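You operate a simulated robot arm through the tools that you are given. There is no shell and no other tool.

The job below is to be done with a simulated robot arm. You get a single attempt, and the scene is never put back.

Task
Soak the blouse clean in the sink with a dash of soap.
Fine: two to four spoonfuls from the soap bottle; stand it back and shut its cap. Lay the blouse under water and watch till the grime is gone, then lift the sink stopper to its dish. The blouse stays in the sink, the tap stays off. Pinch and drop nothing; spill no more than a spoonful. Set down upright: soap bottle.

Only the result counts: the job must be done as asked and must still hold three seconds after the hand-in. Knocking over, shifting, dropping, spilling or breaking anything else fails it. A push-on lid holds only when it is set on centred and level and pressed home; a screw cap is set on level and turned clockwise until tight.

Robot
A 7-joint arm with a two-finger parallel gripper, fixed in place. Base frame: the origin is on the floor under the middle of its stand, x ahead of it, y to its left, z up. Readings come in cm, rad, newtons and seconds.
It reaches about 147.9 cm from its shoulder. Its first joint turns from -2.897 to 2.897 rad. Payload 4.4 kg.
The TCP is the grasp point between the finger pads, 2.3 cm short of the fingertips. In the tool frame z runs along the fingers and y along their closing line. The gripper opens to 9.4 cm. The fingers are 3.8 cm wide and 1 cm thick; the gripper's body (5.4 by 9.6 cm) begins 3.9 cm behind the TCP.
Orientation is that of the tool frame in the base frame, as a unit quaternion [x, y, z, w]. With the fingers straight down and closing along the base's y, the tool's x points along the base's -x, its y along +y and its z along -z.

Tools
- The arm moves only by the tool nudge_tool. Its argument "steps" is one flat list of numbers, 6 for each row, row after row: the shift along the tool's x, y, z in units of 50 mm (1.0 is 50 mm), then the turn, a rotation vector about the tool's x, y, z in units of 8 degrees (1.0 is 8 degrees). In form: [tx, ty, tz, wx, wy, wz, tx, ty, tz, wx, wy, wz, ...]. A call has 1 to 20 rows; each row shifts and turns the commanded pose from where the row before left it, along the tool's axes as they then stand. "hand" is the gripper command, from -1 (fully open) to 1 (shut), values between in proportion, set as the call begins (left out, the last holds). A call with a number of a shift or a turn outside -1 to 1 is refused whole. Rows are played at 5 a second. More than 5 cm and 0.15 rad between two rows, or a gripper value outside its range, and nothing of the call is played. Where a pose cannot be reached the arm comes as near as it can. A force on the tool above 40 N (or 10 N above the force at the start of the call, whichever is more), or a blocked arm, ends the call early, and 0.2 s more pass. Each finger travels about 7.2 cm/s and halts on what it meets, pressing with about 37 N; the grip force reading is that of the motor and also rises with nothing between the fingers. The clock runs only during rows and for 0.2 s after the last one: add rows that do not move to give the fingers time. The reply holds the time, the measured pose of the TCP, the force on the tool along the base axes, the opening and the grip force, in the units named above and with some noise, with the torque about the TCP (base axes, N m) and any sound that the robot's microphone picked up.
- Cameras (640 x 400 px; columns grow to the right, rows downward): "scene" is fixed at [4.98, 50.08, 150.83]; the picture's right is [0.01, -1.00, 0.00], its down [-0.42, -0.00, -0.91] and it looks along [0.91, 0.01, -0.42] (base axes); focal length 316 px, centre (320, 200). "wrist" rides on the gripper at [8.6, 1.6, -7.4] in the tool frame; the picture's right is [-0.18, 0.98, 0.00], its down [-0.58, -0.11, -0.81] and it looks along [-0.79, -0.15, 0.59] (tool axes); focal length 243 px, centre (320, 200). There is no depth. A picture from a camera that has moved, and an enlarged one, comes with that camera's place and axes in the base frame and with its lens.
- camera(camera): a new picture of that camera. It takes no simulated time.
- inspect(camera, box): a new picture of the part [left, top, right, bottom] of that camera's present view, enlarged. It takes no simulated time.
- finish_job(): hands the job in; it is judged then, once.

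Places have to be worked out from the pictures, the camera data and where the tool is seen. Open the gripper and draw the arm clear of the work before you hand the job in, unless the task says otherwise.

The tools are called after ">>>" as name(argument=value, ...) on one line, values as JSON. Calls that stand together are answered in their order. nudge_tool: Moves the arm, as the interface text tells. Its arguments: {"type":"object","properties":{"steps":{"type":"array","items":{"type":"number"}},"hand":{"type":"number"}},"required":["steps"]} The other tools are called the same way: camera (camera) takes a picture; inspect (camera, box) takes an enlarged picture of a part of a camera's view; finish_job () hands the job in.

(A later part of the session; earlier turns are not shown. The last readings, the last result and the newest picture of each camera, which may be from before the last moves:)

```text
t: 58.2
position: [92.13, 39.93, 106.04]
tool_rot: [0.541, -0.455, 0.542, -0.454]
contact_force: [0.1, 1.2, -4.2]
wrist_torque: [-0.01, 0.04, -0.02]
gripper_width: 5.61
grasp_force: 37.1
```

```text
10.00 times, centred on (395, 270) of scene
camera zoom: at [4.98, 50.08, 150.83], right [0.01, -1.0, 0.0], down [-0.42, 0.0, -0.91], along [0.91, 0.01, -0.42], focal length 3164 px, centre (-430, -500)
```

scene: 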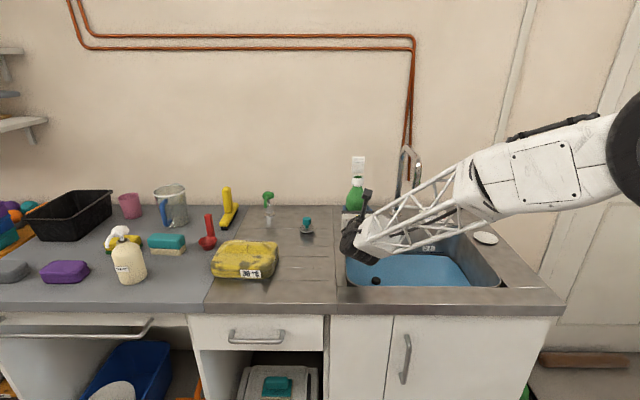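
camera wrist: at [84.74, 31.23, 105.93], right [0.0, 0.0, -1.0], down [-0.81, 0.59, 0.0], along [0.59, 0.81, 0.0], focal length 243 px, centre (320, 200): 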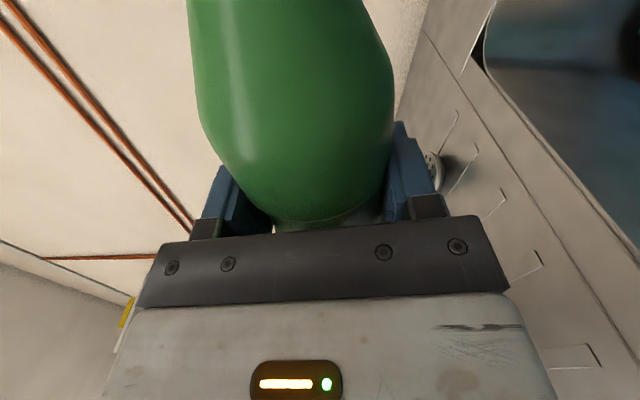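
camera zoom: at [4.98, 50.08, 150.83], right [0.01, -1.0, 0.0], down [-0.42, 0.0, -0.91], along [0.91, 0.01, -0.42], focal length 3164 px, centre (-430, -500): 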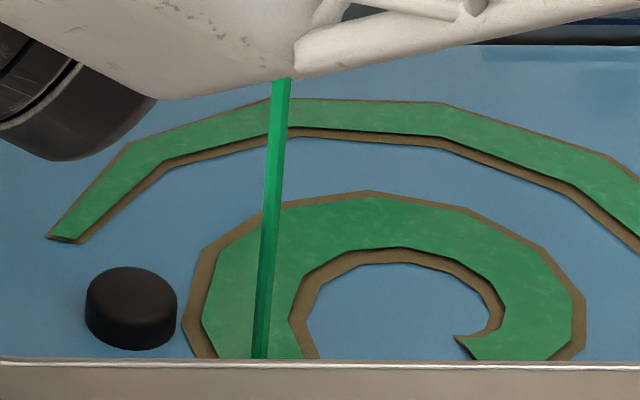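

The stream is now thinner and lands closer — the flow is dying away as the level drops to the lip. I tilt back to stop it and weigh the bottle with a batch of stationary readings.

>>> nudge_tool(steps=[0, 0, 0, 0, 0, -0.6])

>>> nudge_tool(steps=[0, 0, 0, 0, 0, 0])

>>> nudge_tool(steps=[0, 0, 0, 0, 0, 0])

>>> nudge_tool(steps=[0, 0, 0, 0, 0, 0])

>>> nudge_tool(steps=[0, 0, 0, 0, 0, 0])

>>> nudge_tool(steps=[0, 0, 0, 0, 0, 0])

>>> nudge_tool(steps=[0, 0, 0, 0, 0, 0])

>>> nudge_tool(steps=[0, 0, 0, 0, 0, 0])

>>> nudge_tool(steps=[0, 0, 0, 0, 0, 0])

>>> nudge_tool(steps=[0, 0, 0, 0, 0, 0])

>>> nudge_tool(steps=[0, 0, 0, 0, 0, 0])

>>> nudge_tool(steps=[0, 0, 0, 0, 0, 0])

>>> inspect(camera="scene", box=[340, 200, 500, 300])

```text
t: 58.6
position: [92.05, 39.94, 106.02]
tool_rot: [0.56, -0.432, 0.56, -0.431]
contact_force: [0.3, 0.6, -4.2]
wrist_torque: [-0.03, 0.0, -0.04]
gripper_width: 5.61
grasp_force: 36.6
```

```text
t: 59.0
position: [92.03, 39.97, 106.07]
tool_rot: [0.56, -0.432, 0.56, -0.431]
contact_force: [-0.8, -0.3, -4.4]
wrist_torque: [0.0, -0.01, -0.02]
gripper_width: 5.61
grasp_force: 36.6
```

```text
t: 59.4
position: [91.94, 39.97, 106.18]
tool_rot: [0.561, -0.432, 0.56, -0.43]
contact_force: [-0.2, -0.4, -3.9]
wrist_torque: [0.01, 0.02, -0.01]
gripper_width: 5.6
grasp_force: 37.1
```

```text
t: 59.8
position: [91.88, 39.92, 106.03]
tool_rot: [0.56, -0.432, 0.56, -0.431]
contact_force: [0.3, -0.6, -3.8]
wrist_torque: [-0.06, 0.05, 0.02]
gripper_width: 5.61
grasp_force: 37.1
```

```text
t: 60.2
position: [92.03, 39.89, 106.13]
tool_rot: [0.56, -0.431, 0.56, -0.432]
contact_force: [-0.9, 0.4, -4.0]
wrist_torque: [-0.04, 0.0, -0.04]
gripper_width: 5.63
grasp_force: 36.7
```

```text
t: 60.6
position: [92.11, 39.95, 106.11]
tool_rot: [0.56, -0.432, 0.561, -0.432]
contact_force: [0.1, -0.7, -4.0]
wrist_torque: [-0.02, 0.01, -0.03]
gripper_width: 5.62
grasp_force: 37.2
```

```text
t: 61.0
position: [92.02, 39.87, 106.11]
tool_rot: [0.56, -0.432, 0.56, -0.431]
contact_force: [0.1, 0.3, -3.9]
wrist_torque: [-0.05, -0.03, 0.03]
gripper_width: 5.61
grasp_force: 37.4
```

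```text
t: 61.4
position: [92.11, 40.02, 106.06]
tool_rot: [0.56, -0.432, 0.56, -0.431]
contact_force: [0.3, -0.6, -3.1]
wrist_torque: [0.02, 0.0, -0.02]
gripper_width: 5.61
grasp_force: 36.8
```

```text
t: 61.8
position: [92.04, 39.93, 106.12]
tool_rot: [0.56, -0.432, 0.56, -0.432]
contact_force: [0.0, 0.0, -4.8]
wrist_torque: [0.03, 0.0, 0.01]
gripper_width: 5.61
grasp_force: 36.7
```

```text
t: 62.2
position: [92.08, 39.85, 106.1]
tool_rot: [0.56, -0.431, 0.56, -0.432]
contact_force: [0.6, -0.1, -4.6]
wrist_torque: [0.0, 0.02, 0.01]
gripper_width: 5.62
grasp_force: 37.0
```

```text
t: 62.6
position: [92.02, 39.97, 106.06]
tool_rot: [0.56, -0.431, 0.561, -0.432]
contact_force: [0.0, 0.3, -4.0]
wrist_torque: [-0.03, -0.03, 0.01]
gripper_width: 5.63
grasp_force: 37.1
```

```text
t: 63.0
position: [91.96, 39.83, 106.07]
tool_rot: [0.56, -0.432, 0.56, -0.432]
contact_force: [-0.7, -0.4, -4.1]
wrist_torque: [-0.03, 0.04, -0.03]
gripper_width: 5.6
grasp_force: 37.2
```

```text
4.00 times, centred on (420, 250) of scene
camera zoom: at [4.98, 50.08, 150.83], right [0.01, -1.0, 0.0], down [-0.42, 0.0, -0.91], along [0.91, 0.01, -0.42], focal length 1266 px, centre (-80, 0)
```

zoom: 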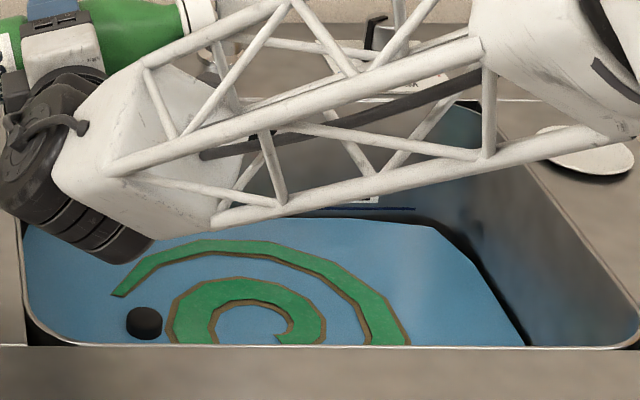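

The weight shows no measurable change (4.07 N), so little has left so far. I test the present threshold: tilt gently to 79.2° and see whether a stream appears there now.

>>> nudge_tool(steps=[0, 0, 0, 0, 0, 0.5])

>>> inspect(camera="scene", box=[340, 200, 500, 300])

```text
t: 63.4
position: [92.16, 39.96, 106.12]
tool_rot: [0.545, -0.451, 0.545, -0.45]
contact_force: [-0.6, 0.6, -4.0]
wrist_torque: [-0.03, 0.02, 0.01]
gripper_width: 5.61
grasp_force: 36.0
```

```text
4.00 times, centred on (420, 250) of scene
camera zoom: at [4.98, 50.08, 150.83], right [0.01, -1.0, 0.0], down [-0.42, 0.0, -0.91], along [0.91, 0.01, -0.42], focal length 1266 px, centre (-80, 0)
```

zoom: 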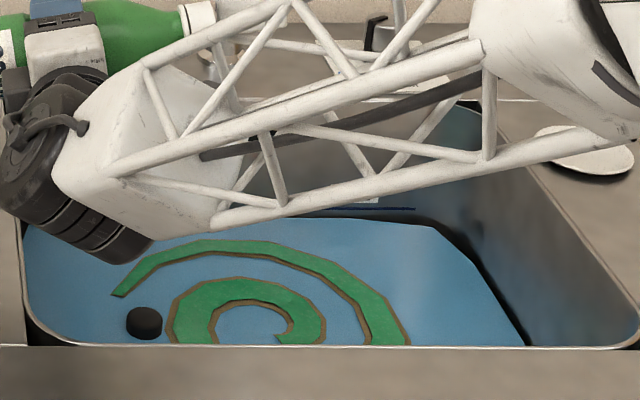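

No stream at 79.2° now. I add 0.8° to reach 80.0°.

>>> nudge_tool(steps=[0, 0, 0, 0, 0, 0.1])

>>> inspect(camera="scene", box=[340, 200, 500, 300])

>>> inspect(camera="scene", box=[375, 250, 415, 290])

```text
t: 63.8
position: [92.17, 39.86, 106.06]
tool_rot: [0.541, -0.455, 0.542, -0.455]
contact_force: [-1.0, 0.0, -4.8]
wrist_torque: [-0.05, 0.0, 0.02]
gripper_width: 5.62
grasp_force: 36.8
```

```text
4.00 times, centred on (420, 250) of scene
camera zoom: at [4.98, 50.08, 150.83], right [0.01, -1.0, 0.0], down [-0.42, 0.0, -0.91], along [0.91, 0.01, -0.42], focal length 1266 px, centre (-80, 0)
```

zoom: 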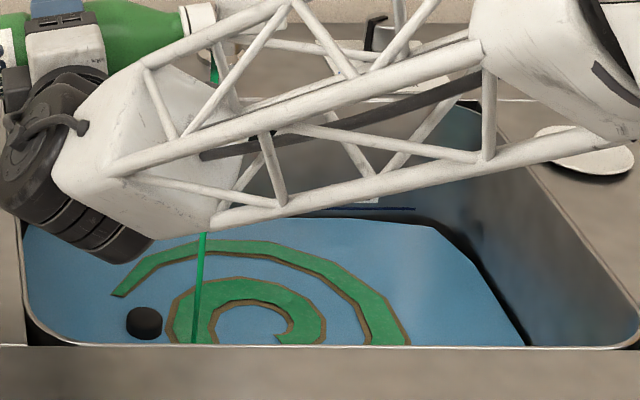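

```text
10.00 times, centred on (395, 270) of scene
camera zoom: at [4.98, 50.08, 150.83], right [0.01, -1.0, 0.0], down [-0.42, 0.0, -0.91], along [0.91, 0.01, -0.42], focal length 3164 px, centre (-430, -500)
```

zoom: 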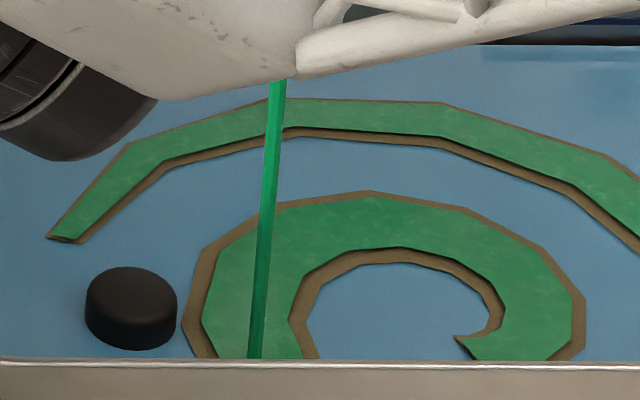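

The threshold has risen slightly (no flow at 79.2° any more), so the bottle simply drains to its lip at each tilt and the amount is set by the angle. My estimate is roughly 20–28 ml out so far; I creep to about 80.5° to add a little more, watching the stream die down.

>>> nudge_tool(steps=[0, 0, 0, 0, 0, 0.05, 0, 0, 0, 0, 0, 0])

>>> inspect(camera="scene", box=[375, 250, 415, 290])

>>> inspect(camera="scene", box=[340, 200, 500, 300])

```text
t: 64.4
position: [92.05, 39.89, 106.01]
tool_rot: [0.54, -0.457, 0.54, -0.456]
contact_force: [-0.1, -0.1, -4.1]
wrist_torque: [0.02, 0.0, -0.01]
gripper_width: 5.59
grasp_force: 37.2
```

```text
10.00 times, centred on (395, 270) of scene
camera zoom: at [4.98, 50.08, 150.83], right [0.01, -1.0, 0.0], down [-0.42, 0.0, -0.91], along [0.91, 0.01, -0.42], focal length 3164 px, centre (-430, -500)
```

zoom: 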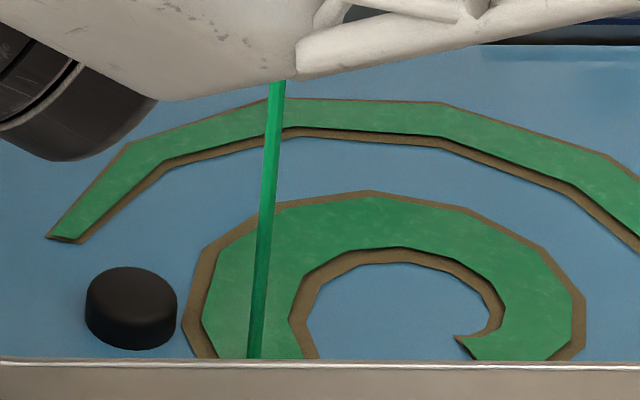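

```text
4.00 times, centred on (420, 250) of scene
camera zoom: at [4.98, 50.08, 150.83], right [0.01, -1.0, 0.0], down [-0.42, 0.0, -0.91], along [0.91, 0.01, -0.42], focal length 1266 px, centre (-80, 0)
```

zoom: 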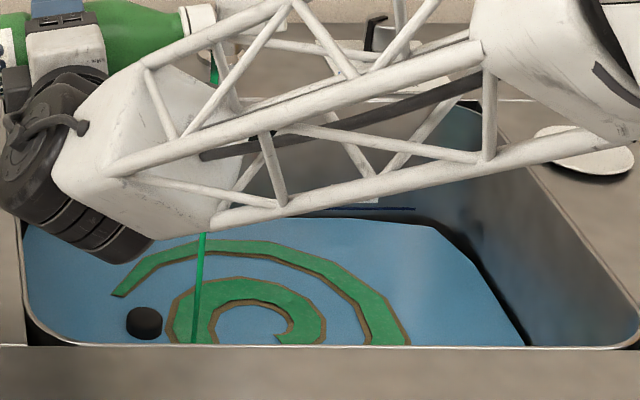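

The stream is thin and steady at 80.4°. I hold this tilt for 0.6 s and look again.

>>> nudge_tool(steps=[0, 0, 0, 0, 0, 0, 0, 0, 0, 0, 0, 0])

>>> inspect(camera="scene", box=[375, 250, 415, 290])

```text
t: 65.0
position: [92.13, 39.89, 106.03]
tool_rot: [0.54, -0.456, 0.54, -0.457]
contact_force: [-0.6, -0.3, -2.7]
wrist_torque: [-0.02, -0.01, 0.0]
gripper_width: 5.63
grasp_force: 36.9
```

```text
10.00 times, centred on (395, 270) of scene
camera zoom: at [4.98, 50.08, 150.83], right [0.01, -1.0, 0.0], down [-0.42, 0.0, -0.91], along [0.91, 0.01, -0.42], focal length 3164 px, centre (-430, -500)
```

zoom: 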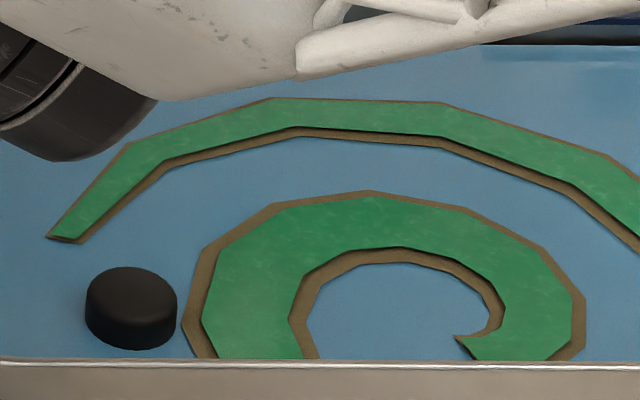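

The stream has stopped by itself at 80.4°. I bring the bottle back upright over the sink and weigh it again with a batch of readings.

>>> nudge_tool(steps=[0, 0, 0, 0, 0, -1, 0, 0, 0, 0, 0, -1, 0, 0, 0, 0, 0, -1, 0, 0, 0, 0, 0, -1, 0, 0, 0, 0, 0, -1, 0, 0, 0, 0, 0, -1, 0, 0, 0, 0, 0, -1, 0, 0, 0, 0, 0, -1, 0, 0, 0, 0, 0, -1, 0, 0, 0, 0, 0, -1, 0, 0, 0, 0, 0, -0.05, 0, 0, 0, 0, 0, 0])

>>> nudge_tool(steps=[0, 0, 0, 0, 0, 0])

>>> nudge_tool(steps=[0, 0, 0, 0, 0, 0])

>>> nudge_tool(steps=[0, 0, 0, 0, 0, 0])

>>> nudge_tool(steps=[0, 0, 0, 0, 0, 0])

>>> nudge_tool(steps=[0, 0, 0, 0, 0, 0])

>>> nudge_tool(steps=[0, 0, 0, 0, 0, 0])

>>> nudge_tool(steps=[0, 0, 0, 0, 0, 0])

>>> nudge_tool(steps=[0, 0, 0, 0, 0, 0])

>>> nudge_tool(steps=[0, 0, 0, 0, 0, 0])

>>> nudge_tool(steps=[0, 0, 0, 0, 0, 0])

>>> nudge_tool(steps=[0, 0, 0, 0, 0, 0])

>>> nudge_tool(steps=[0, 0, 0, 0, 0, 0])

>>> nudge_tool(steps=[0, 0, 0, 0, 0, 0])

>>> nudge_tool(steps=[0, 0, 0, 0, 0, 0])

>>> nudge_tool(steps=[0, 0, 0, 0, 0, 0])

>>> nudge_tool(steps=[0, 0, 0, 0, 0, 0])

>>> inspect(camera="scene", box=[330, 150, 530, 300])

```text
t: 67.6
position: [92.08, 40.0, 105.99]
tool_rot: [0.707, 0.0, 0.707, 0.001]
contact_force: [0.5, -0.3, -2.7]
wrist_torque: [0.04, 0.0, 0.01]
gripper_width: 5.61
grasp_force: 37.0
```

```text
t: 68.0
position: [92.19, 40.02, 106.08]
tool_rot: [0.707, 0.0, 0.707, -0.001]
contact_force: [0.0, 0.3, -3.6]
wrist_torque: [-0.01, 0.02, 0.02]
gripper_width: 5.63
grasp_force: 36.3
```

```text
t: 68.4
position: [92.09, 40.0, 106.09]
tool_rot: [0.707, 0.001, 0.707, -0.001]
contact_force: [-0.1, -0.2, -2.9]
wrist_torque: [0.01, -0.02, -0.02]
gripper_width: 5.62
grasp_force: 36.9
```

```text
t: 68.8
position: [92.11, 39.98, 106.14]
tool_rot: [0.707, 0.0, 0.707, 0.001]
contact_force: [0.1, -0.5, -3.8]
wrist_torque: [0.0, 0.02, 0.0]
gripper_width: 5.6
grasp_force: 37.0
```

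```text
t: 69.2
position: [92.08, 39.93, 106.03]
tool_rot: [0.707, 0.0, 0.707, 0.0]
contact_force: [-0.7, -0.1, -4.5]
wrist_torque: [-0.05, -0.03, 0.0]
gripper_width: 5.59
grasp_force: 36.8
```

```text
t: 69.6
position: [92.13, 39.9, 105.99]
tool_rot: [0.707, 0.0, 0.707, 0.0]
contact_force: [0.2, -0.7, -3.8]
wrist_torque: [-0.01, 0.02, 0.0]
gripper_width: 5.63
grasp_force: 36.8
```

```text
t: 70.0
position: [92.25, 39.88, 106.02]
tool_rot: [0.707, 0.001, 0.707, 0.0]
contact_force: [0.1, 1.2, -4.1]
wrist_torque: [0.01, -0.01, -0.02]
gripper_width: 5.61
grasp_force: 37.5
```

```text
t: 70.4
position: [92.15, 39.96, 106.12]
tool_rot: [0.708, 0.0, 0.707, 0.0]
contact_force: [-0.1, -0.6, -3.6]
wrist_torque: [0.0, 0.0, 0.04]
gripper_width: 5.62
grasp_force: 36.9
```

```text
t: 70.8
position: [92.12, 39.97, 106.15]
tool_rot: [0.707, 0.0, 0.707, 0.0]
contact_force: [0.4, 0.4, -3.8]
wrist_torque: [-0.02, 0.01, 0.02]
gripper_width: 5.6
grasp_force: 36.9
```

```text
t: 71.2
position: [92.06, 39.99, 105.99]
tool_rot: [0.707, 0.0, 0.707, 0.0]
contact_force: [0.1, -0.4, -4.7]
wrist_torque: [-0.01, 0.01, -0.02]
gripper_width: 5.61
grasp_force: 37.0
```

```text
t: 71.6
position: [92.08, 39.93, 106.08]
tool_rot: [0.707, 0.0, 0.707, 0.0]
contact_force: [-0.3, -0.4, -3.0]
wrist_torque: [-0.02, 0.01, 0.01]
gripper_width: 5.59
grasp_force: 37.2
```

```text
t: 72.0
position: [92.18, 40.0, 106.03]
tool_rot: [0.707, 0.0, 0.707, -0.001]
contact_force: [-0.3, -0.1, -3.3]
wrist_torque: [-0.01, 0.03, 0.03]
gripper_width: 5.62
grasp_force: 36.9
```

```text
t: 72.4
position: [91.99, 40.05, 106.13]
tool_rot: [0.707, 0.001, 0.707, -0.001]
contact_force: [0.6, -1.3, -4.0]
wrist_torque: [-0.01, 0.02, 0.02]
gripper_width: 5.62
grasp_force: 37.0
```

```text
t: 72.8
position: [92.22, 39.99, 105.99]
tool_rot: [0.707, 0.0, 0.707, 0.0]
contact_force: [0.5, 0.3, -4.4]
wrist_torque: [-0.04, -0.01, 0.01]
gripper_width: 5.59
grasp_force: 37.1
```

```text
t: 73.2
position: [92.05, 39.96, 106.15]
tool_rot: [0.707, 0.0, 0.707, 0.0]
contact_force: [-0.4, -0.9, -4.2]
wrist_torque: [-0.03, 0.02, 0.01]
gripper_width: 5.63
grasp_force: 37.2
```

```text
t: 73.6
position: [92.06, 40.1, 106.1]
tool_rot: [0.707, 0.001, 0.708, -0.001]
contact_force: [-0.9, 0.5, -4.0]
wrist_torque: [0.01, 0.01, 0.01]
gripper_width: 5.62
grasp_force: 36.7
```

```text
t: 74.0
position: [92.14, 39.95, 106.13]
tool_rot: [0.707, 0.0, 0.707, 0.0]
contact_force: [0.3, 0.1, -3.1]
wrist_torque: [0.03, 0.03, -0.02]
gripper_width: 5.64
grasp_force: 36.1
```

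```text
2.67 times, centred on (430, 225) of scene
camera zoom: at [4.98, 50.08, 150.83], right [0.01, -1.0, 0.0], down [-0.42, 0.0, -0.91], along [0.91, 0.01, -0.42], focal length 844 px, centre (27, 133)
```

zoom: 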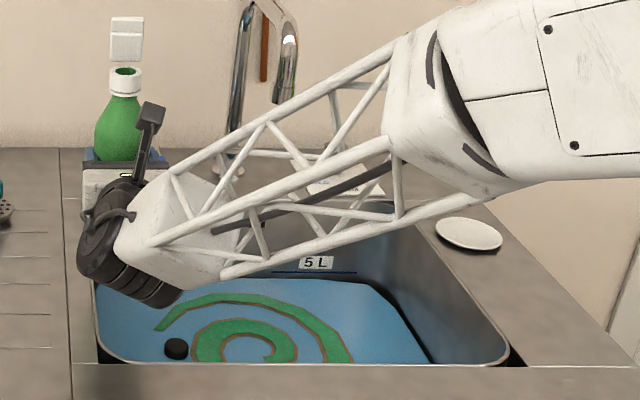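

The latest mean (3.68 N) is about 0.4 N below the earlier ~4.08 N, hinting that some 35–40 g have left. I take more readings to firm this up.

>>> nudge_tool(steps=[0, 0, 0, 0, 0, 0])

>>> nudge_tool(steps=[0, 0, 0, 0, 0, 0])

>>> nudge_tool(steps=[0, 0, 0, 0, 0, 0])

>>> nudge_tool(steps=[0, 0, 0, 0, 0, 0])

>>> nudge_tool(steps=[0, 0, 0, 0, 0, 0])

>>> nudge_tool(steps=[0, 0, 0, 0, 0, 0])

>>> nudge_tool(steps=[0, 0, 0, 0, 0, 0])

>>> nudge_tool(steps=[0, 0, 0, 0, 0, 0])

>>> nudge_tool(steps=[0, 0, 0, 0, 0, 0])

>>> nudge_tool(steps=[0, 0, 0, 0, 0, 0])

>>> nudge_tool(steps=[0, 0, 0, 0, 0, 0])

>>> nudge_tool(steps=[0, 0, 0, 0, 0, 0])

>>> nudge_tool(steps=[0, 0, 0, 0, 0, 0])

>>> nudge_tool(steps=[0, 0, 0, 0, 0, 0])

>>> nudge_tool(steps=[0, 0, 0, 0, 0, 0])

>>> nudge_tool(steps=[0, 0, 0, 0, 0, 0])

>>> nudge_tool(steps=[0, 0, 0, 0, 0, 0])

>>> nudge_tool(steps=[0, 0, 0, 0, 0, 0])

>>> nudge_tool(steps=[0, 0, 0, 0, 0, 0])

>>> nudge_tool(steps=[0, 0, 0, 0, 0, 0])

```text
t: 74.4
position: [92.21, 39.97, 105.95]
tool_rot: [0.706, 0.001, 0.708, 0.0]
contact_force: [0.2, -0.4, -3.5]
wrist_torque: [-0.03, 0.03, 0.01]
gripper_width: 5.62
grasp_force: 37.1
```

```text
t: 74.8
position: [92.15, 39.98, 106.02]
tool_rot: [0.707, 0.0, 0.707, 0.0]
contact_force: [-0.3, -1.0, -2.9]
wrist_torque: [-0.01, 0.03, 0.0]
gripper_width: 5.59
grasp_force: 36.9
```

```text
t: 75.2
position: [92.17, 39.96, 106.0]
tool_rot: [0.707, 0.001, 0.707, -0.001]
contact_force: [0.1, 0.0, -4.3]
wrist_torque: [0.0, 0.06, 0.0]
gripper_width: 5.63
grasp_force: 36.5
```

```text
t: 75.6
position: [92.19, 40.01, 106.23]
tool_rot: [0.707, 0.0, 0.707, 0.0]
contact_force: [0.5, -0.6, -3.2]
wrist_torque: [0.0, 0.02, -0.01]
gripper_width: 5.64
grasp_force: 36.8
```

```text
t: 76.0
position: [92.13, 39.96, 106.1]
tool_rot: [0.707, 0.0, 0.707, 0.0]
contact_force: [0.8, 1.2, -3.6]
wrist_torque: [-0.02, 0.03, 0.0]
gripper_width: 5.62
grasp_force: 36.7
```

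```text
t: 76.4
position: [92.08, 40.06, 106.1]
tool_rot: [0.707, 0.0, 0.707, 0.0]
contact_force: [1.3, 0.3, -3.6]
wrist_torque: [0.03, 0.01, -0.04]
gripper_width: 5.59
grasp_force: 37.0
```

```text
t: 76.8
position: [92.02, 39.95, 106.02]
tool_rot: [0.707, 0.001, 0.707, -0.001]
contact_force: [0.2, 0.1, -3.2]
wrist_torque: [-0.01, 0.01, 0.03]
gripper_width: 5.61
grasp_force: 37.5
```

```text
t: 77.2
position: [92.08, 40.03, 105.95]
tool_rot: [0.707, 0.002, 0.707, -0.002]
contact_force: [0.1, 0.9, -3.6]
wrist_torque: [0.0, 0.03, 0.01]
gripper_width: 5.6
grasp_force: 36.9
```

```text
t: 77.6
position: [92.18, 39.86, 106.09]
tool_rot: [0.707, 0.0, 0.707, 0.0]
contact_force: [-0.1, 0.4, -4.1]
wrist_torque: [-0.01, 0.02, -0.02]
gripper_width: 5.59
grasp_force: 36.6
```

```text
t: 78.0
position: [92.05, 40.0, 106.09]
tool_rot: [0.707, 0.0, 0.707, 0.0]
contact_force: [0.6, -0.2, -3.6]
wrist_torque: [-0.01, 0.01, 0.02]
gripper_width: 5.59
grasp_force: 36.7
```

```text
t: 78.4
position: [92.24, 40.03, 105.98]
tool_rot: [0.707, 0.0, 0.707, 0.0]
contact_force: [-0.1, 0.2, -3.9]
wrist_torque: [0.02, 0.06, 0.03]
gripper_width: 5.63
grasp_force: 37.2
```

```text
t: 78.8
position: [92.01, 39.82, 106.09]
tool_rot: [0.707, 0.0, 0.707, 0.0]
contact_force: [-0.5, -0.2, -3.0]
wrist_torque: [0.0, 0.01, -0.01]
gripper_width: 5.59
grasp_force: 36.9
```

```text
t: 79.2
position: [92.1, 39.89, 105.98]
tool_rot: [0.707, 0.001, 0.707, 0.0]
contact_force: [0.0, 0.8, -3.9]
wrist_torque: [0.02, -0.02, 0.01]
gripper_width: 5.6
grasp_force: 37.7
```

```text
t: 79.6
position: [92.07, 40.06, 106.08]
tool_rot: [0.707, 0.0, 0.707, 0.0]
contact_force: [0.3, -1.1, -3.5]
wrist_torque: [0.0, -0.03, 0.0]
gripper_width: 5.6
grasp_force: 36.7
```

```text
t: 80.0
position: [92.16, 40.04, 106.16]
tool_rot: [0.707, 0.001, 0.707, -0.001]
contact_force: [0.0, 0.1, -4.0]
wrist_torque: [-0.04, 0.04, 0.04]
gripper_width: 5.62
grasp_force: 36.8
```

```text
t: 80.4
position: [92.11, 40.15, 106.09]
tool_rot: [0.708, 0.0, 0.707, 0.001]
contact_force: [-0.4, 0.5, -4.1]
wrist_torque: [-0.02, 0.02, 0.01]
gripper_width: 5.61
grasp_force: 36.8
```

```text
t: 80.8
position: [92.11, 40.11, 106.03]
tool_rot: [0.707, 0.0, 0.707, 0.0]
contact_force: [0.5, 0.4, -4.7]
wrist_torque: [0.0, 0.01, -0.03]
gripper_width: 5.63
grasp_force: 37.4
```

```text
t: 81.2
position: [92.22, 39.97, 105.96]
tool_rot: [0.707, 0.0, 0.707, 0.0]
contact_force: [0.0, -0.1, -4.1]
wrist_torque: [0.03, -0.01, 0.02]
gripper_width: 5.61
grasp_force: 37.4
```

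```text
t: 81.6
position: [92.17, 40.07, 106.05]
tool_rot: [0.707, 0.0, 0.707, 0.0]
contact_force: [0.2, 0.2, -3.4]
wrist_torque: [-0.02, 0.0, -0.01]
gripper_width: 5.58
grasp_force: 36.8
```

```text
t: 82.0
position: [92.1, 39.96, 105.96]
tool_rot: [0.706, 0.0, 0.708, 0.0]
contact_force: [0.1, 1.2, -3.5]
wrist_torque: [0.01, 0.03, 0.0]
gripper_width: 5.64
grasp_force: 36.8
```

Combined weighing (≈3.68 N over 38 readings versus ≈4.1 N before) and the tilt geometry both give about 40 ml poured, i.e. some 2–3 spoonfuls, so I stop pouring. I carry the bottle back to above its original place.

>>> nudge_tool(steps=[0, -0.4, -0.28, 0, 0, 0, 0, -0.4, -0.28, 0, 0, 0, 0, -0.4, -0.28, 0, 0, 0, 0, -0.4, -0.28, 0, 0, 0, 0, -0.4, -0.28, 0, 0, 0, 0, -0.4, -0.27, 0, 0, 0, -0.4, 0, 0, 0, 0, 0, -0.4, 0, 0, 0, 0, 0, -0.3, 0, 0, 0, 0, 0, 0, 0, 0, 0, 0, 0])

>>> inspect(camera="scene", box=[270, 180, 390, 290])

```text
t: 84.2
position: [83.68, 51.79, 100.54]
tool_rot: [0.707, 0.0, 0.707, 0.0]
contact_force: [-0.8, -0.3, -3.9]
wrist_torque: [-0.01, 0.01, -0.01]
gripper_width: 5.58
grasp_force: 37.2
```

```text
3.64 times, centred on (330, 235) of scene
camera zoom: at [4.98, 50.08, 150.83], right [0.01, -1.0, 0.0], down [-0.42, 0.0, -0.91], along [0.91, 0.01, -0.42], focal length 1151 px, centre (284, 73)
```

zoom: 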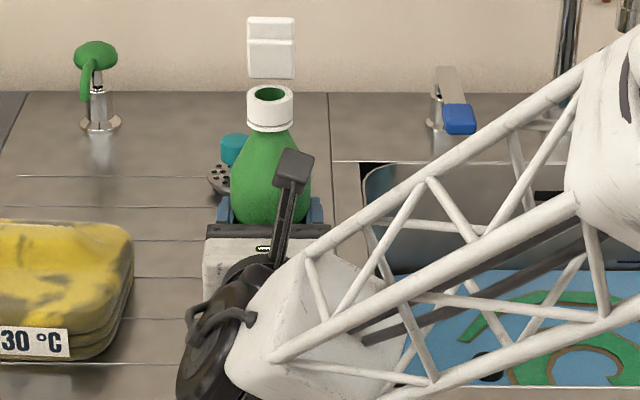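

The bottle is above its spot, about 1.2 cm up. I lower in small steps until the force shows it stands on the counter.

>>> nudge_tool(steps=[-0.1, -0.03, 0.01, 0, 0, 0, -0.08, 0, 0, 0, 0, 0, 0, 0, 0, 0, 0, 0])

>>> nudge_tool(steps=[-0.04, 0, 0, 0, 0, 0, 0, 0, 0, 0, 0, 0])

```text
t: 85.0
position: [83.74, 52.05, 99.64]
tool_rot: [0.707, 0.0, 0.707, 0.0]
contact_force: [0.3, -0.5, -3.3]
wrist_torque: [0.01, -0.03, -0.03]
gripper_width: 5.58
grasp_force: 37.2
```

```text
t: 85.6
position: [83.83, 52.09, 99.43]
tool_rot: [0.707, 0.0, 0.707, 0.0]
contact_force: [0.5, 1.2, -3.1]
wrist_torque: [-0.02, -0.04, 0.01]
gripper_width: 5.63
grasp_force: 36.8
```

Not yet resting (force still about −3 N). Another 2 mm.

>>> nudge_tool(steps=[-0.03, 0, 0, 0, 0, 0, 0, 0, 0, 0, 0, 0])

>>> nudge_tool(steps=[-0.02, 0, 0, 0, 0, 0, 0, 0, 0, 0, 0, 0])

```text
t: 86.2
position: [83.68, 52.08, 99.29]
tool_rot: [0.707, 0.0, 0.708, 0.0]
contact_force: [0.1, -0.8, -3.7]
wrist_torque: [-0.02, 0.01, 0.01]
gripper_width: 5.62
grasp_force: 37.0
```

```text
t: 86.8
position: [83.66, 52.05, 99.26]
tool_rot: [0.707, -0.002, 0.707, 0.001]
contact_force: [-0.5, 0.0, -2.6]
wrist_torque: [-0.02, 0.01, -0.01]
gripper_width: 5.62
grasp_force: 36.5
```

Nearly there; another 1 mm at a time.

>>> nudge_tool(steps=[-0.02, 0, 0, 0, 0, 0, 0, 0, 0, 0, 0, 0])

>>> nudge_tool(steps=[-0.02, 0, 0, 0, 0, 0, 0, 0, 0, 0, 0, 0])

```text
t: 87.4
position: [83.8, 52.02, 99.24]
tool_rot: [0.706, -0.001, 0.708, 0.0]
contact_force: [-0.1, -1.6, 7.5]
wrist_torque: [-0.19, 0.26, 0.05]
gripper_width: 5.61
grasp_force: 36.9
```

```text
t: 88.0
position: [83.83, 52.11, 99.12]
tool_rot: [0.706, -0.002, 0.709, 0.0]
contact_force: [0.0, 1.5, 22.6]
wrist_torque: [-0.11, 0.36, -0.01]
gripper_width: 5.62
grasp_force: 36.3
```

Contact made (pressing ~23 N), so I ease up 1.5 mm and then open the fingers gently.

>>> nudge_tool(steps=[0.03, 0, 0, 0, 0, 0, 0, 0, 0, 0, 0, 0])

>>> nudge_tool(steps=[0, 0, 0, 0, 0, 0, 0, 0, 0, 0, 0, 0], hand=-0.28)

>>> nudge_tool(steps=[0, 0, 0, 0, 0, 0, 0, 0, 0, 0, 0, 0, 0, 0, 0, 0, 0, 0], hand=-1)

>>> camera(camera="wrist")

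>>> inspect(camera="scene", box=[270, 180, 390, 290])

```text
t: 88.6
position: [83.54, 52.0, 99.25]
tool_rot: [0.707, 0.0, 0.707, 0.0]
contact_force: [1.2, 6.1, 15.8]
wrist_torque: [0.31, -0.29, 0.08]
gripper_width: 5.61
grasp_force: 36.6
```

```text
t: 89.2
position: [83.67, 51.96, 99.18]
tool_rot: [0.707, 0.0, 0.707, 0.0]
contact_force: [1.1, -0.5, -0.4]
wrist_torque: [-0.03, 0.01, -0.01]
gripper_width: 6.0
grasp_force: 0.0
```

```text
t: 90.0
position: [83.63, 52.03, 99.23]
tool_rot: [0.707, 0.0, 0.707, 0.0]
contact_force: [0.5, 0.6, -0.6]
wrist_torque: [0.01, -0.02, 0.01]
gripper_width: 9.41
grasp_force: 0.0
```

```text
taken
camera wrist: at [76.26, 50.49, 107.74], right [0.0, -0.98, -0.18], down [-0.81, 0.11, -0.58], along [0.59, 0.15, -0.79], focal length 243 px, centre (320, 200)
```

wrist: 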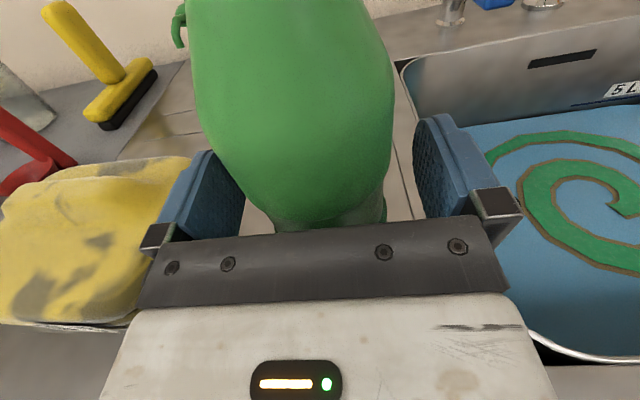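

```text
3.64 times, centred on (330, 235) of scene
camera zoom: at [4.98, 50.08, 150.83], right [0.01, -1.0, 0.0], down [-0.42, 0.0, -0.91], along [0.91, 0.01, -0.42], focal length 1151 px, centre (284, 73)
```

zoom: 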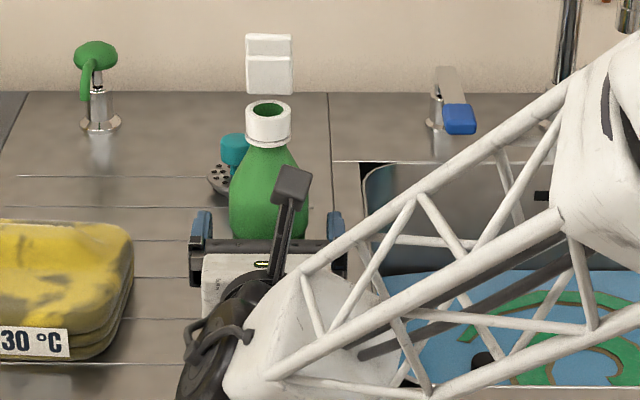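

Bottle stands free and upright. I withdraw straight back (−x) from around it, then rise and look at the blouse.

>>> nudge_tool(steps=[0, 0, -0.4, 0, 0, 0, 0, 0, -0.6, 0, 0, 0, 0, 0, -0.8, 0, 0, 0, 0, 0, -0.9, 0, 0, 0, 0, 0, -0.9, 0, 0, 0, 0.8, 0, 0, 0, 0, 0, 0.8, 0, 0, 0, 0, 0, 0.8, 0, 0, 0, 0, 0, 0.8, 0, 0, 0, 0, 0, 0.8, 0, 0, 0, 0, 0, 0.8, 0, 0, 0, 0, 0, 0, 0, 0, 0, 0, 0])

>>> camera(camera="wrist")

>>> camera(camera="scene")

```text
t: 92.6
position: [65.63, 52.29, 122.96]
tool_rot: [0.707, 0.0, 0.707, 0.0]
contact_force: [0.1, -0.8, 0.1]
wrist_torque: [0.04, 0.0, 0.02]
gripper_width: 9.39
grasp_force: 0.1
```

```text
taken
camera wrist: at [58.16, 50.83, 131.62], right [0.0, -0.98, -0.18], down [-0.81, 0.11, -0.58], along [0.59, 0.15, -0.79], focal length 243 px, centre (320, 200)
```

wrist: 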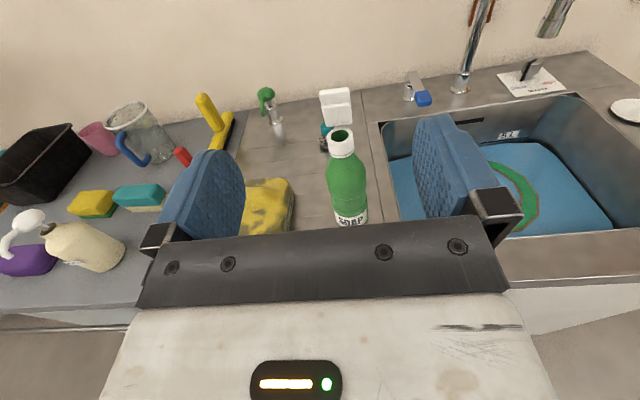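

```text
taken
```

scene: 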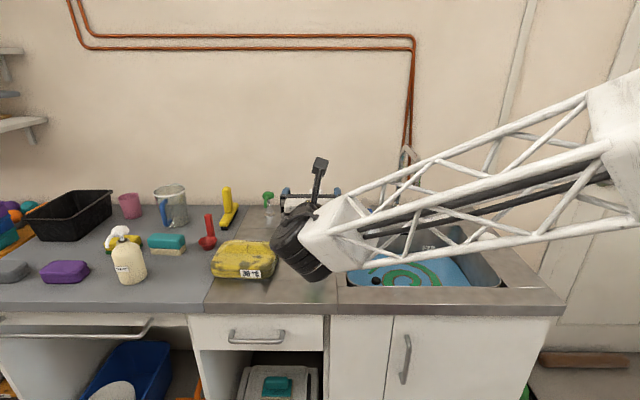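

Next the blouse: I move left (still level) so the wrist camera looks down on it.

>>> nudge_tool(steps=[0, -0.9, 0, 0, 0, 0, 0, -0.9, 0, 0, 0, 0, 0, -0.9, 0, 0, 0, 0, 0, -0.9, 0, 0, 0, 0, 0, -0.3, 0, 0, 0, 0, 0, 0, 0, 0, 0, 0])

>>> camera(camera="wrist")

>>> inspect(camera="scene", box=[195, 225, 295, 290])

```text
t: 94.0
position: [65.75, 71.9, 122.89]
tool_rot: [0.707, 0.0, 0.707, 0.001]
contact_force: [-0.3, 0.0, -0.1]
wrist_torque: [-0.01, -0.01, -0.01]
gripper_width: 9.4
grasp_force: 0.1
```

```text
taken
camera wrist: at [58.27, 70.32, 131.55], right [0.0, -0.98, -0.18], down [-0.81, 0.11, -0.58], along [0.59, 0.15, -0.79], focal length 243 px, centre (320, 200)
```

wrist: 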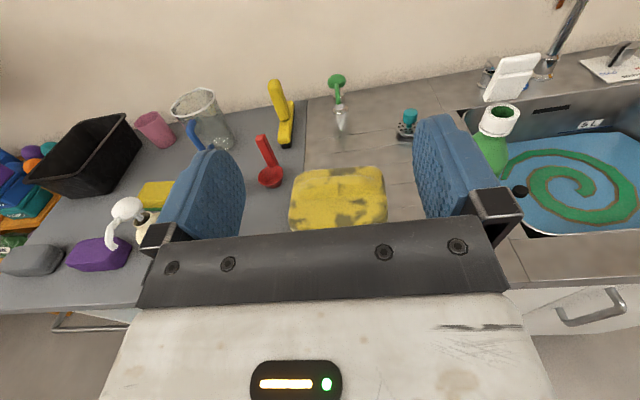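

```text
6.15 times, centred on (245, 258) of scene
camera zoom: at [4.98, 50.08, 150.83], right [0.01, -1.0, 0.0], down [-0.42, 0.0, -0.91], along [0.91, 0.01, -0.42], focal length 1947 px, centre (782, -154)
```

zoom: 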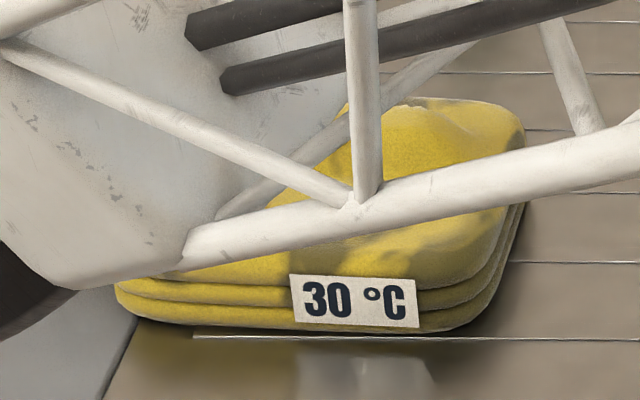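

>>> inspect(camera="wrist", box=[260, 140, 420, 240])

```text
4.00 times, centred on (340, 190) of wrist
camera zoom: at [58.27, 70.32, 131.55], right [0.0, -0.98, -0.18], down [-0.81, 0.11, -0.58], along [0.59, 0.15, -0.79], focal length 970 px, centre (240, 240)
```

zoom: 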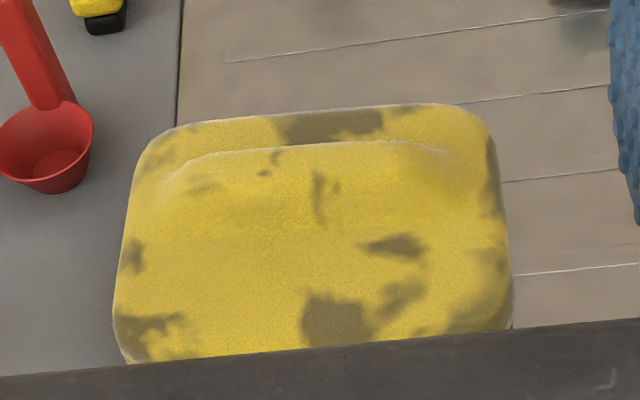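

The blouse lies at about x 80–95, y 65–84, with a raised fold running along y near x≈87–89 that can be pinched by closing along x. I re-orient to fingers-down with closing axis along x (camera on the −y side).

>>> nudge_tool(steps=[0, 0, 0, 0, 0, 0.9375, 0, 0, 0, 0, 0, 0.9375, 0, 0, 0, 0, 0, 0.9375, 0, 0, 0, 0, 0, 0.9375, 0, 0, 0, 0, 0, 0.9375, 0, 0, 0, 0, 0, 0.9375, 0, 0, 0, 0, 0, 0.9375, 0, 0, 0, 0, 0, 0.9375, 0, 0, 0, 0, 0, 0.9375, 0, 0, 0, 0, 0, 0.9375, 0, 0, 0, 0, 0, 0.9375, 0, 0, 0, 0, 0, 0.9375])

>>> nudge_tool(steps=[0, 0, 0, -0.9375, 0, 0, 0, 0, 0, -0.9375, 0, 0, 0, 0, 0, -0.9375, 0, 0, 0, 0, 0, -0.9375, 0, 0, 0, 0, 0, -0.9375, 0, 0, 0, 0, 0, -0.9375, 0, 0, 0, 0, 0, -0.9375, 0, 0, 0, 0, 0, -0.9375, 0, 0, 0, 0, 0, -0.9375, 0, 0, 0, 0, 0, -0.9375, 0, 0, 0, 0, 0, -0.9375, 0, 0, 0, 0, 0, -0.9375, 0, 0, 0, 0, 0, 0, 0, 0])

>>> camera(camera="wrist")

>>> camera(camera="scene")

```text
t: 96.6
position: [65.73, 71.52, 123.1]
tool_rot: [-0.499, 0.501, -0.5, 0.5]
contact_force: [-0.7, -0.4, -1.6]
wrist_torque: [0.02, 0.02, 0.0]
gripper_width: 9.39
grasp_force: 0.0
```

```text
t: 99.4
position: [65.64, 71.61, 123.32]
tool_rot: [0.707, -0.707, -0.002, 0.001]
contact_force: [0.0, 0.7, -1.1]
wrist_torque: [-0.02, -0.01, 0.01]
gripper_width: 9.39
grasp_force: 0.0
```

```text
taken
camera wrist: at [64.17, 63.06, 130.54], right [-0.98, 0.18, 0.0], down [0.11, 0.58, 0.81], along [0.15, 0.79, -0.59], focal length 243 px, centre (320, 200)
```

wrist: 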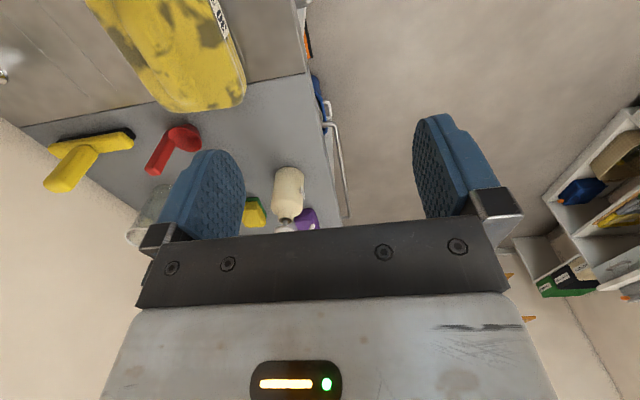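

```text
taken
```

scene: 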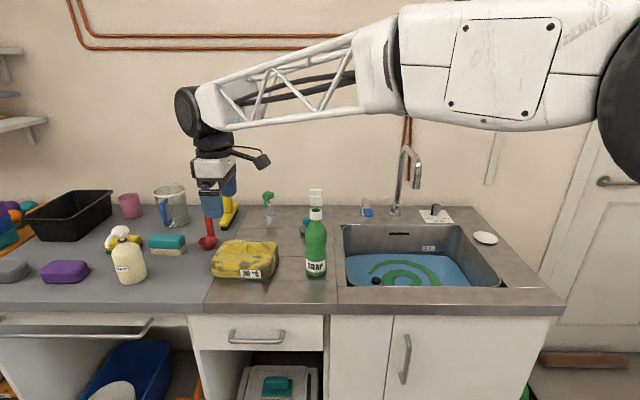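

Orientation reached. I move over the blouse at a safe height, to about (82, 65, 113), to view the fold's profile.

>>> nudge_tool(steps=[0.35, -0.8, 0, 0, 0, 0, 0.35, -0.8, 0, 0, 0, 0, 0.35, -0.8, 0, 0, 0, 0, 0.35, -0.8, 0, 0, 0, 0, 0, 0, 0.71, 0, 0, 0, 0, 0, 0.71, 0, 0, 0, 0, 0, 0.71, 0, 0, 0, 0, 0, 0, 0, 0, 0])

>>> camera(camera="wrist")

>>> inspect(camera="scene", box=[195, 195, 315, 290])

```text
t: 101.2
position: [81.72, 64.61, 112.89]
tool_rot: [0.708, -0.707, 0.0, 0.0]
contact_force: [-0.8, 0.0, 0.1]
wrist_torque: [0.0, -0.01, -0.01]
gripper_width: 9.42
grasp_force: 0.2
```

```text
taken
camera wrist: at [80.08, 56.13, 120.16], right [-0.98, 0.18, 0.0], down [0.11, 0.58, 0.81], along [0.15, 0.79, -0.59], focal length 243 px, centre (320, 200)
```

wrist: 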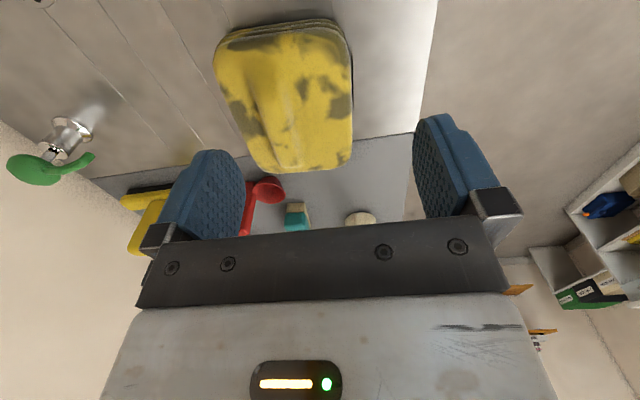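

```text
4.21 times, centred on (255, 242) of scene
camera zoom: at [4.98, 50.08, 150.83], right [0.01, -1.0, 0.0], down [-0.42, 0.0, -0.91], along [0.91, 0.01, -0.42], focal length 1332 px, centre (594, 21)
```

zoom: 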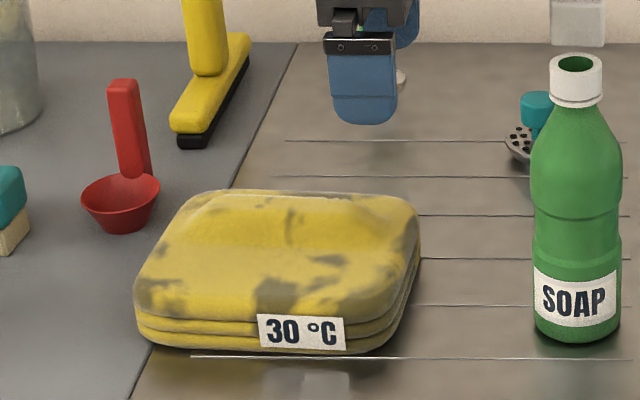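

>>> inspect(camera="wrist", box=[190, 10, 380, 190])

```text
2.22 times, centred on (285, 100) of wrist
camera zoom: at [80.08, 56.13, 120.16], right [-0.98, 0.18, 0.0], down [0.11, 0.58, 0.81], along [0.15, 0.79, -0.59], focal length 539 px, centre (398, 422)
```

zoom: 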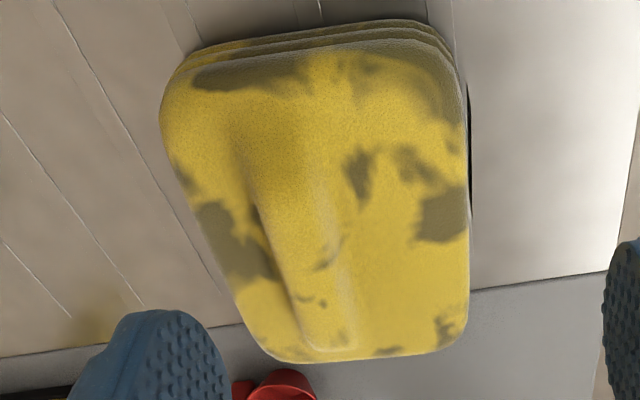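

The fold's crest runs along y at x≈87.8 (ridge x≈85.5–90), blouse centre about (87.3, 73.8). I move over its middle and lower to z≈103 with fingers open.

>>> nudge_tool(steps=[-0.46, -0.3, 0, 0, 0, 0, -0.46, -0.3, 0, 0, 0, 0, -0.46, -0.3, 0, 0, 0, 0, -0.46, -0.32, 0, 0, 0, 0, 0, 0, 0.65, 0, 0, 0, 0, 0, 0.65, 0, 0, 0, 0, 0, 0.65, 0, 0, 0, 0, 0, 0, 0, 0, 0])

>>> camera(camera="wrist")

>>> inspect(camera="scene", box=[195, 195, 315, 290])

```text
t: 103.0
position: [88.06, 73.69, 102.97]
tool_rot: [-0.707, 0.707, 0.0, 0.0]
contact_force: [-0.1, -0.4, 0.5]
wrist_torque: [-0.01, 0.01, 0.01]
gripper_width: 9.4
grasp_force: 0.0
```

```text
taken
camera wrist: at [86.43, 65.05, 110.27], right [-0.98, 0.18, 0.0], down [0.11, 0.58, 0.81], along [0.15, 0.79, -0.59], focal length 243 px, centre (320, 200)
```

wrist: 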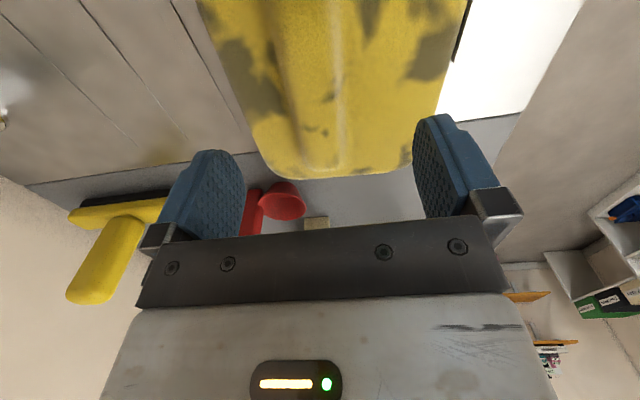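

```text
4.21 times, centred on (255, 242) of scene
camera zoom: at [4.98, 50.08, 150.83], right [0.01, -1.0, 0.0], down [-0.42, 0.0, -0.91], along [0.91, 0.01, -0.42], focal length 1332 px, centre (594, 21)
```

zoom: 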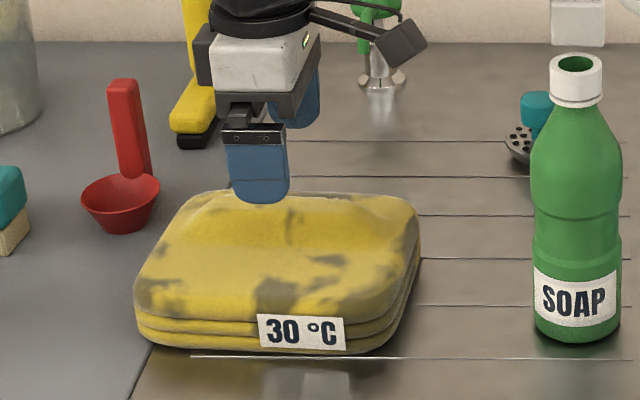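

Centred over the fold. I lower another 4.5 cm so the tips straddle the fold, checking for contact.

>>> nudge_tool(steps=[0, 0, 0.3, 0, 0, 0, 0, 0, 0.3, 0, 0, 0, 0, 0, 0.3, 0, 0, 0, 0, 0, 0, 0, 0, 0])

>>> camera(camera="wrist")

>>> inspect(camera="scene", box=[195, 195, 315, 290])

```text
t: 104.0
position: [88.01, 73.79, 98.27]
tool_rot: [-0.707, 0.708, -0.001, 0.0]
contact_force: [0.3, 0.0, -0.3]
wrist_torque: [0.01, -0.02, 0.03]
gripper_width: 9.39
grasp_force: 0.1
```

```text
taken
camera wrist: at [86.4, 65.13, 105.65], right [-0.98, 0.18, 0.0], down [0.11, 0.58, 0.81], along [0.15, 0.79, -0.59], focal length 243 px, centre (320, 200)
```

wrist: 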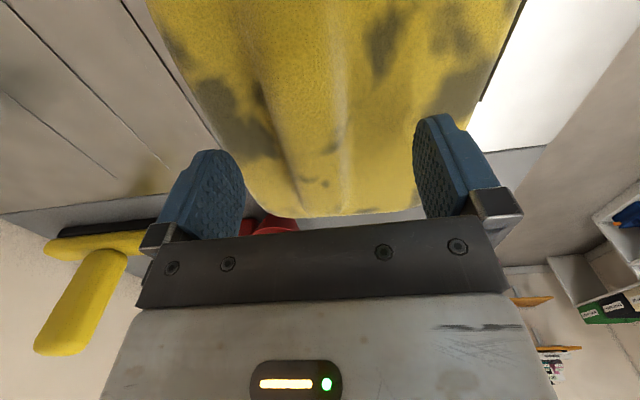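

```text
4.21 times, centred on (255, 242) of scene
camera zoom: at [4.98, 50.08, 150.83], right [0.01, -1.0, 0.0], down [-0.42, 0.0, -0.91], along [0.91, 0.01, -0.42], focal length 1332 px, centre (594, 21)
```

zoom: 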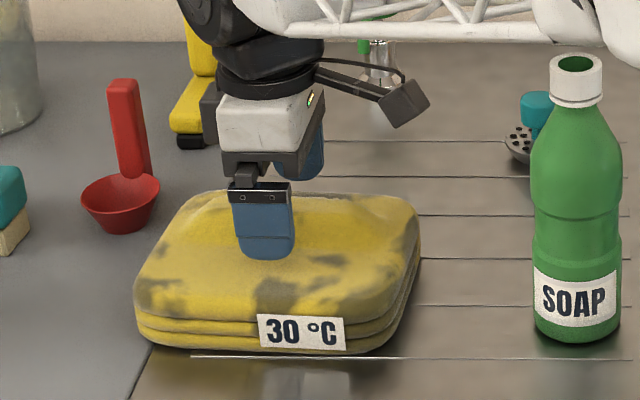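

The fold is centred between the fingers. I lower a further 1 cm in small steps, watching the force.

>>> nudge_tool(steps=[0, 0, 0.08, 0, 0, 0, 0, 0, 0.08, 0, 0, 0, 0, 0, 0.04, 0, 0, 0, 0, 0, 0, 0, 0, 0])

>>> camera(camera="wrist")

```text
t: 105.0
position: [87.88, 73.71, 97.23]
tool_rot: [-0.707, 0.708, 0.0, -0.001]
contact_force: [-0.1, 0.0, -0.6]
wrist_torque: [-0.01, -0.05, 0.0]
gripper_width: 9.41
grasp_force: 0.1
```

```text
taken
camera wrist: at [86.33, 65.19, 104.6], right [-0.98, 0.18, 0.0], down [0.11, 0.58, 0.81], along [0.15, 0.79, -0.59], focal length 243 px, centre (320, 200)
```

wrist: 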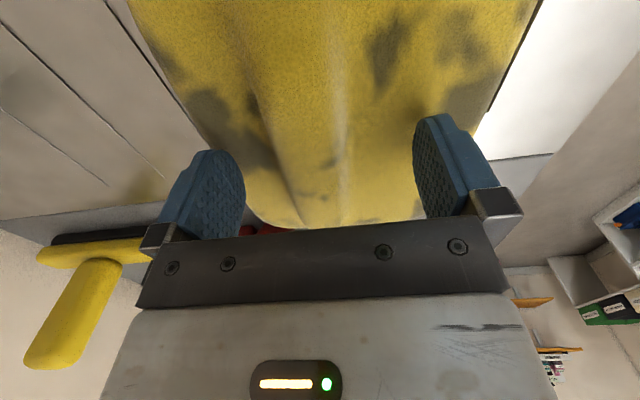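

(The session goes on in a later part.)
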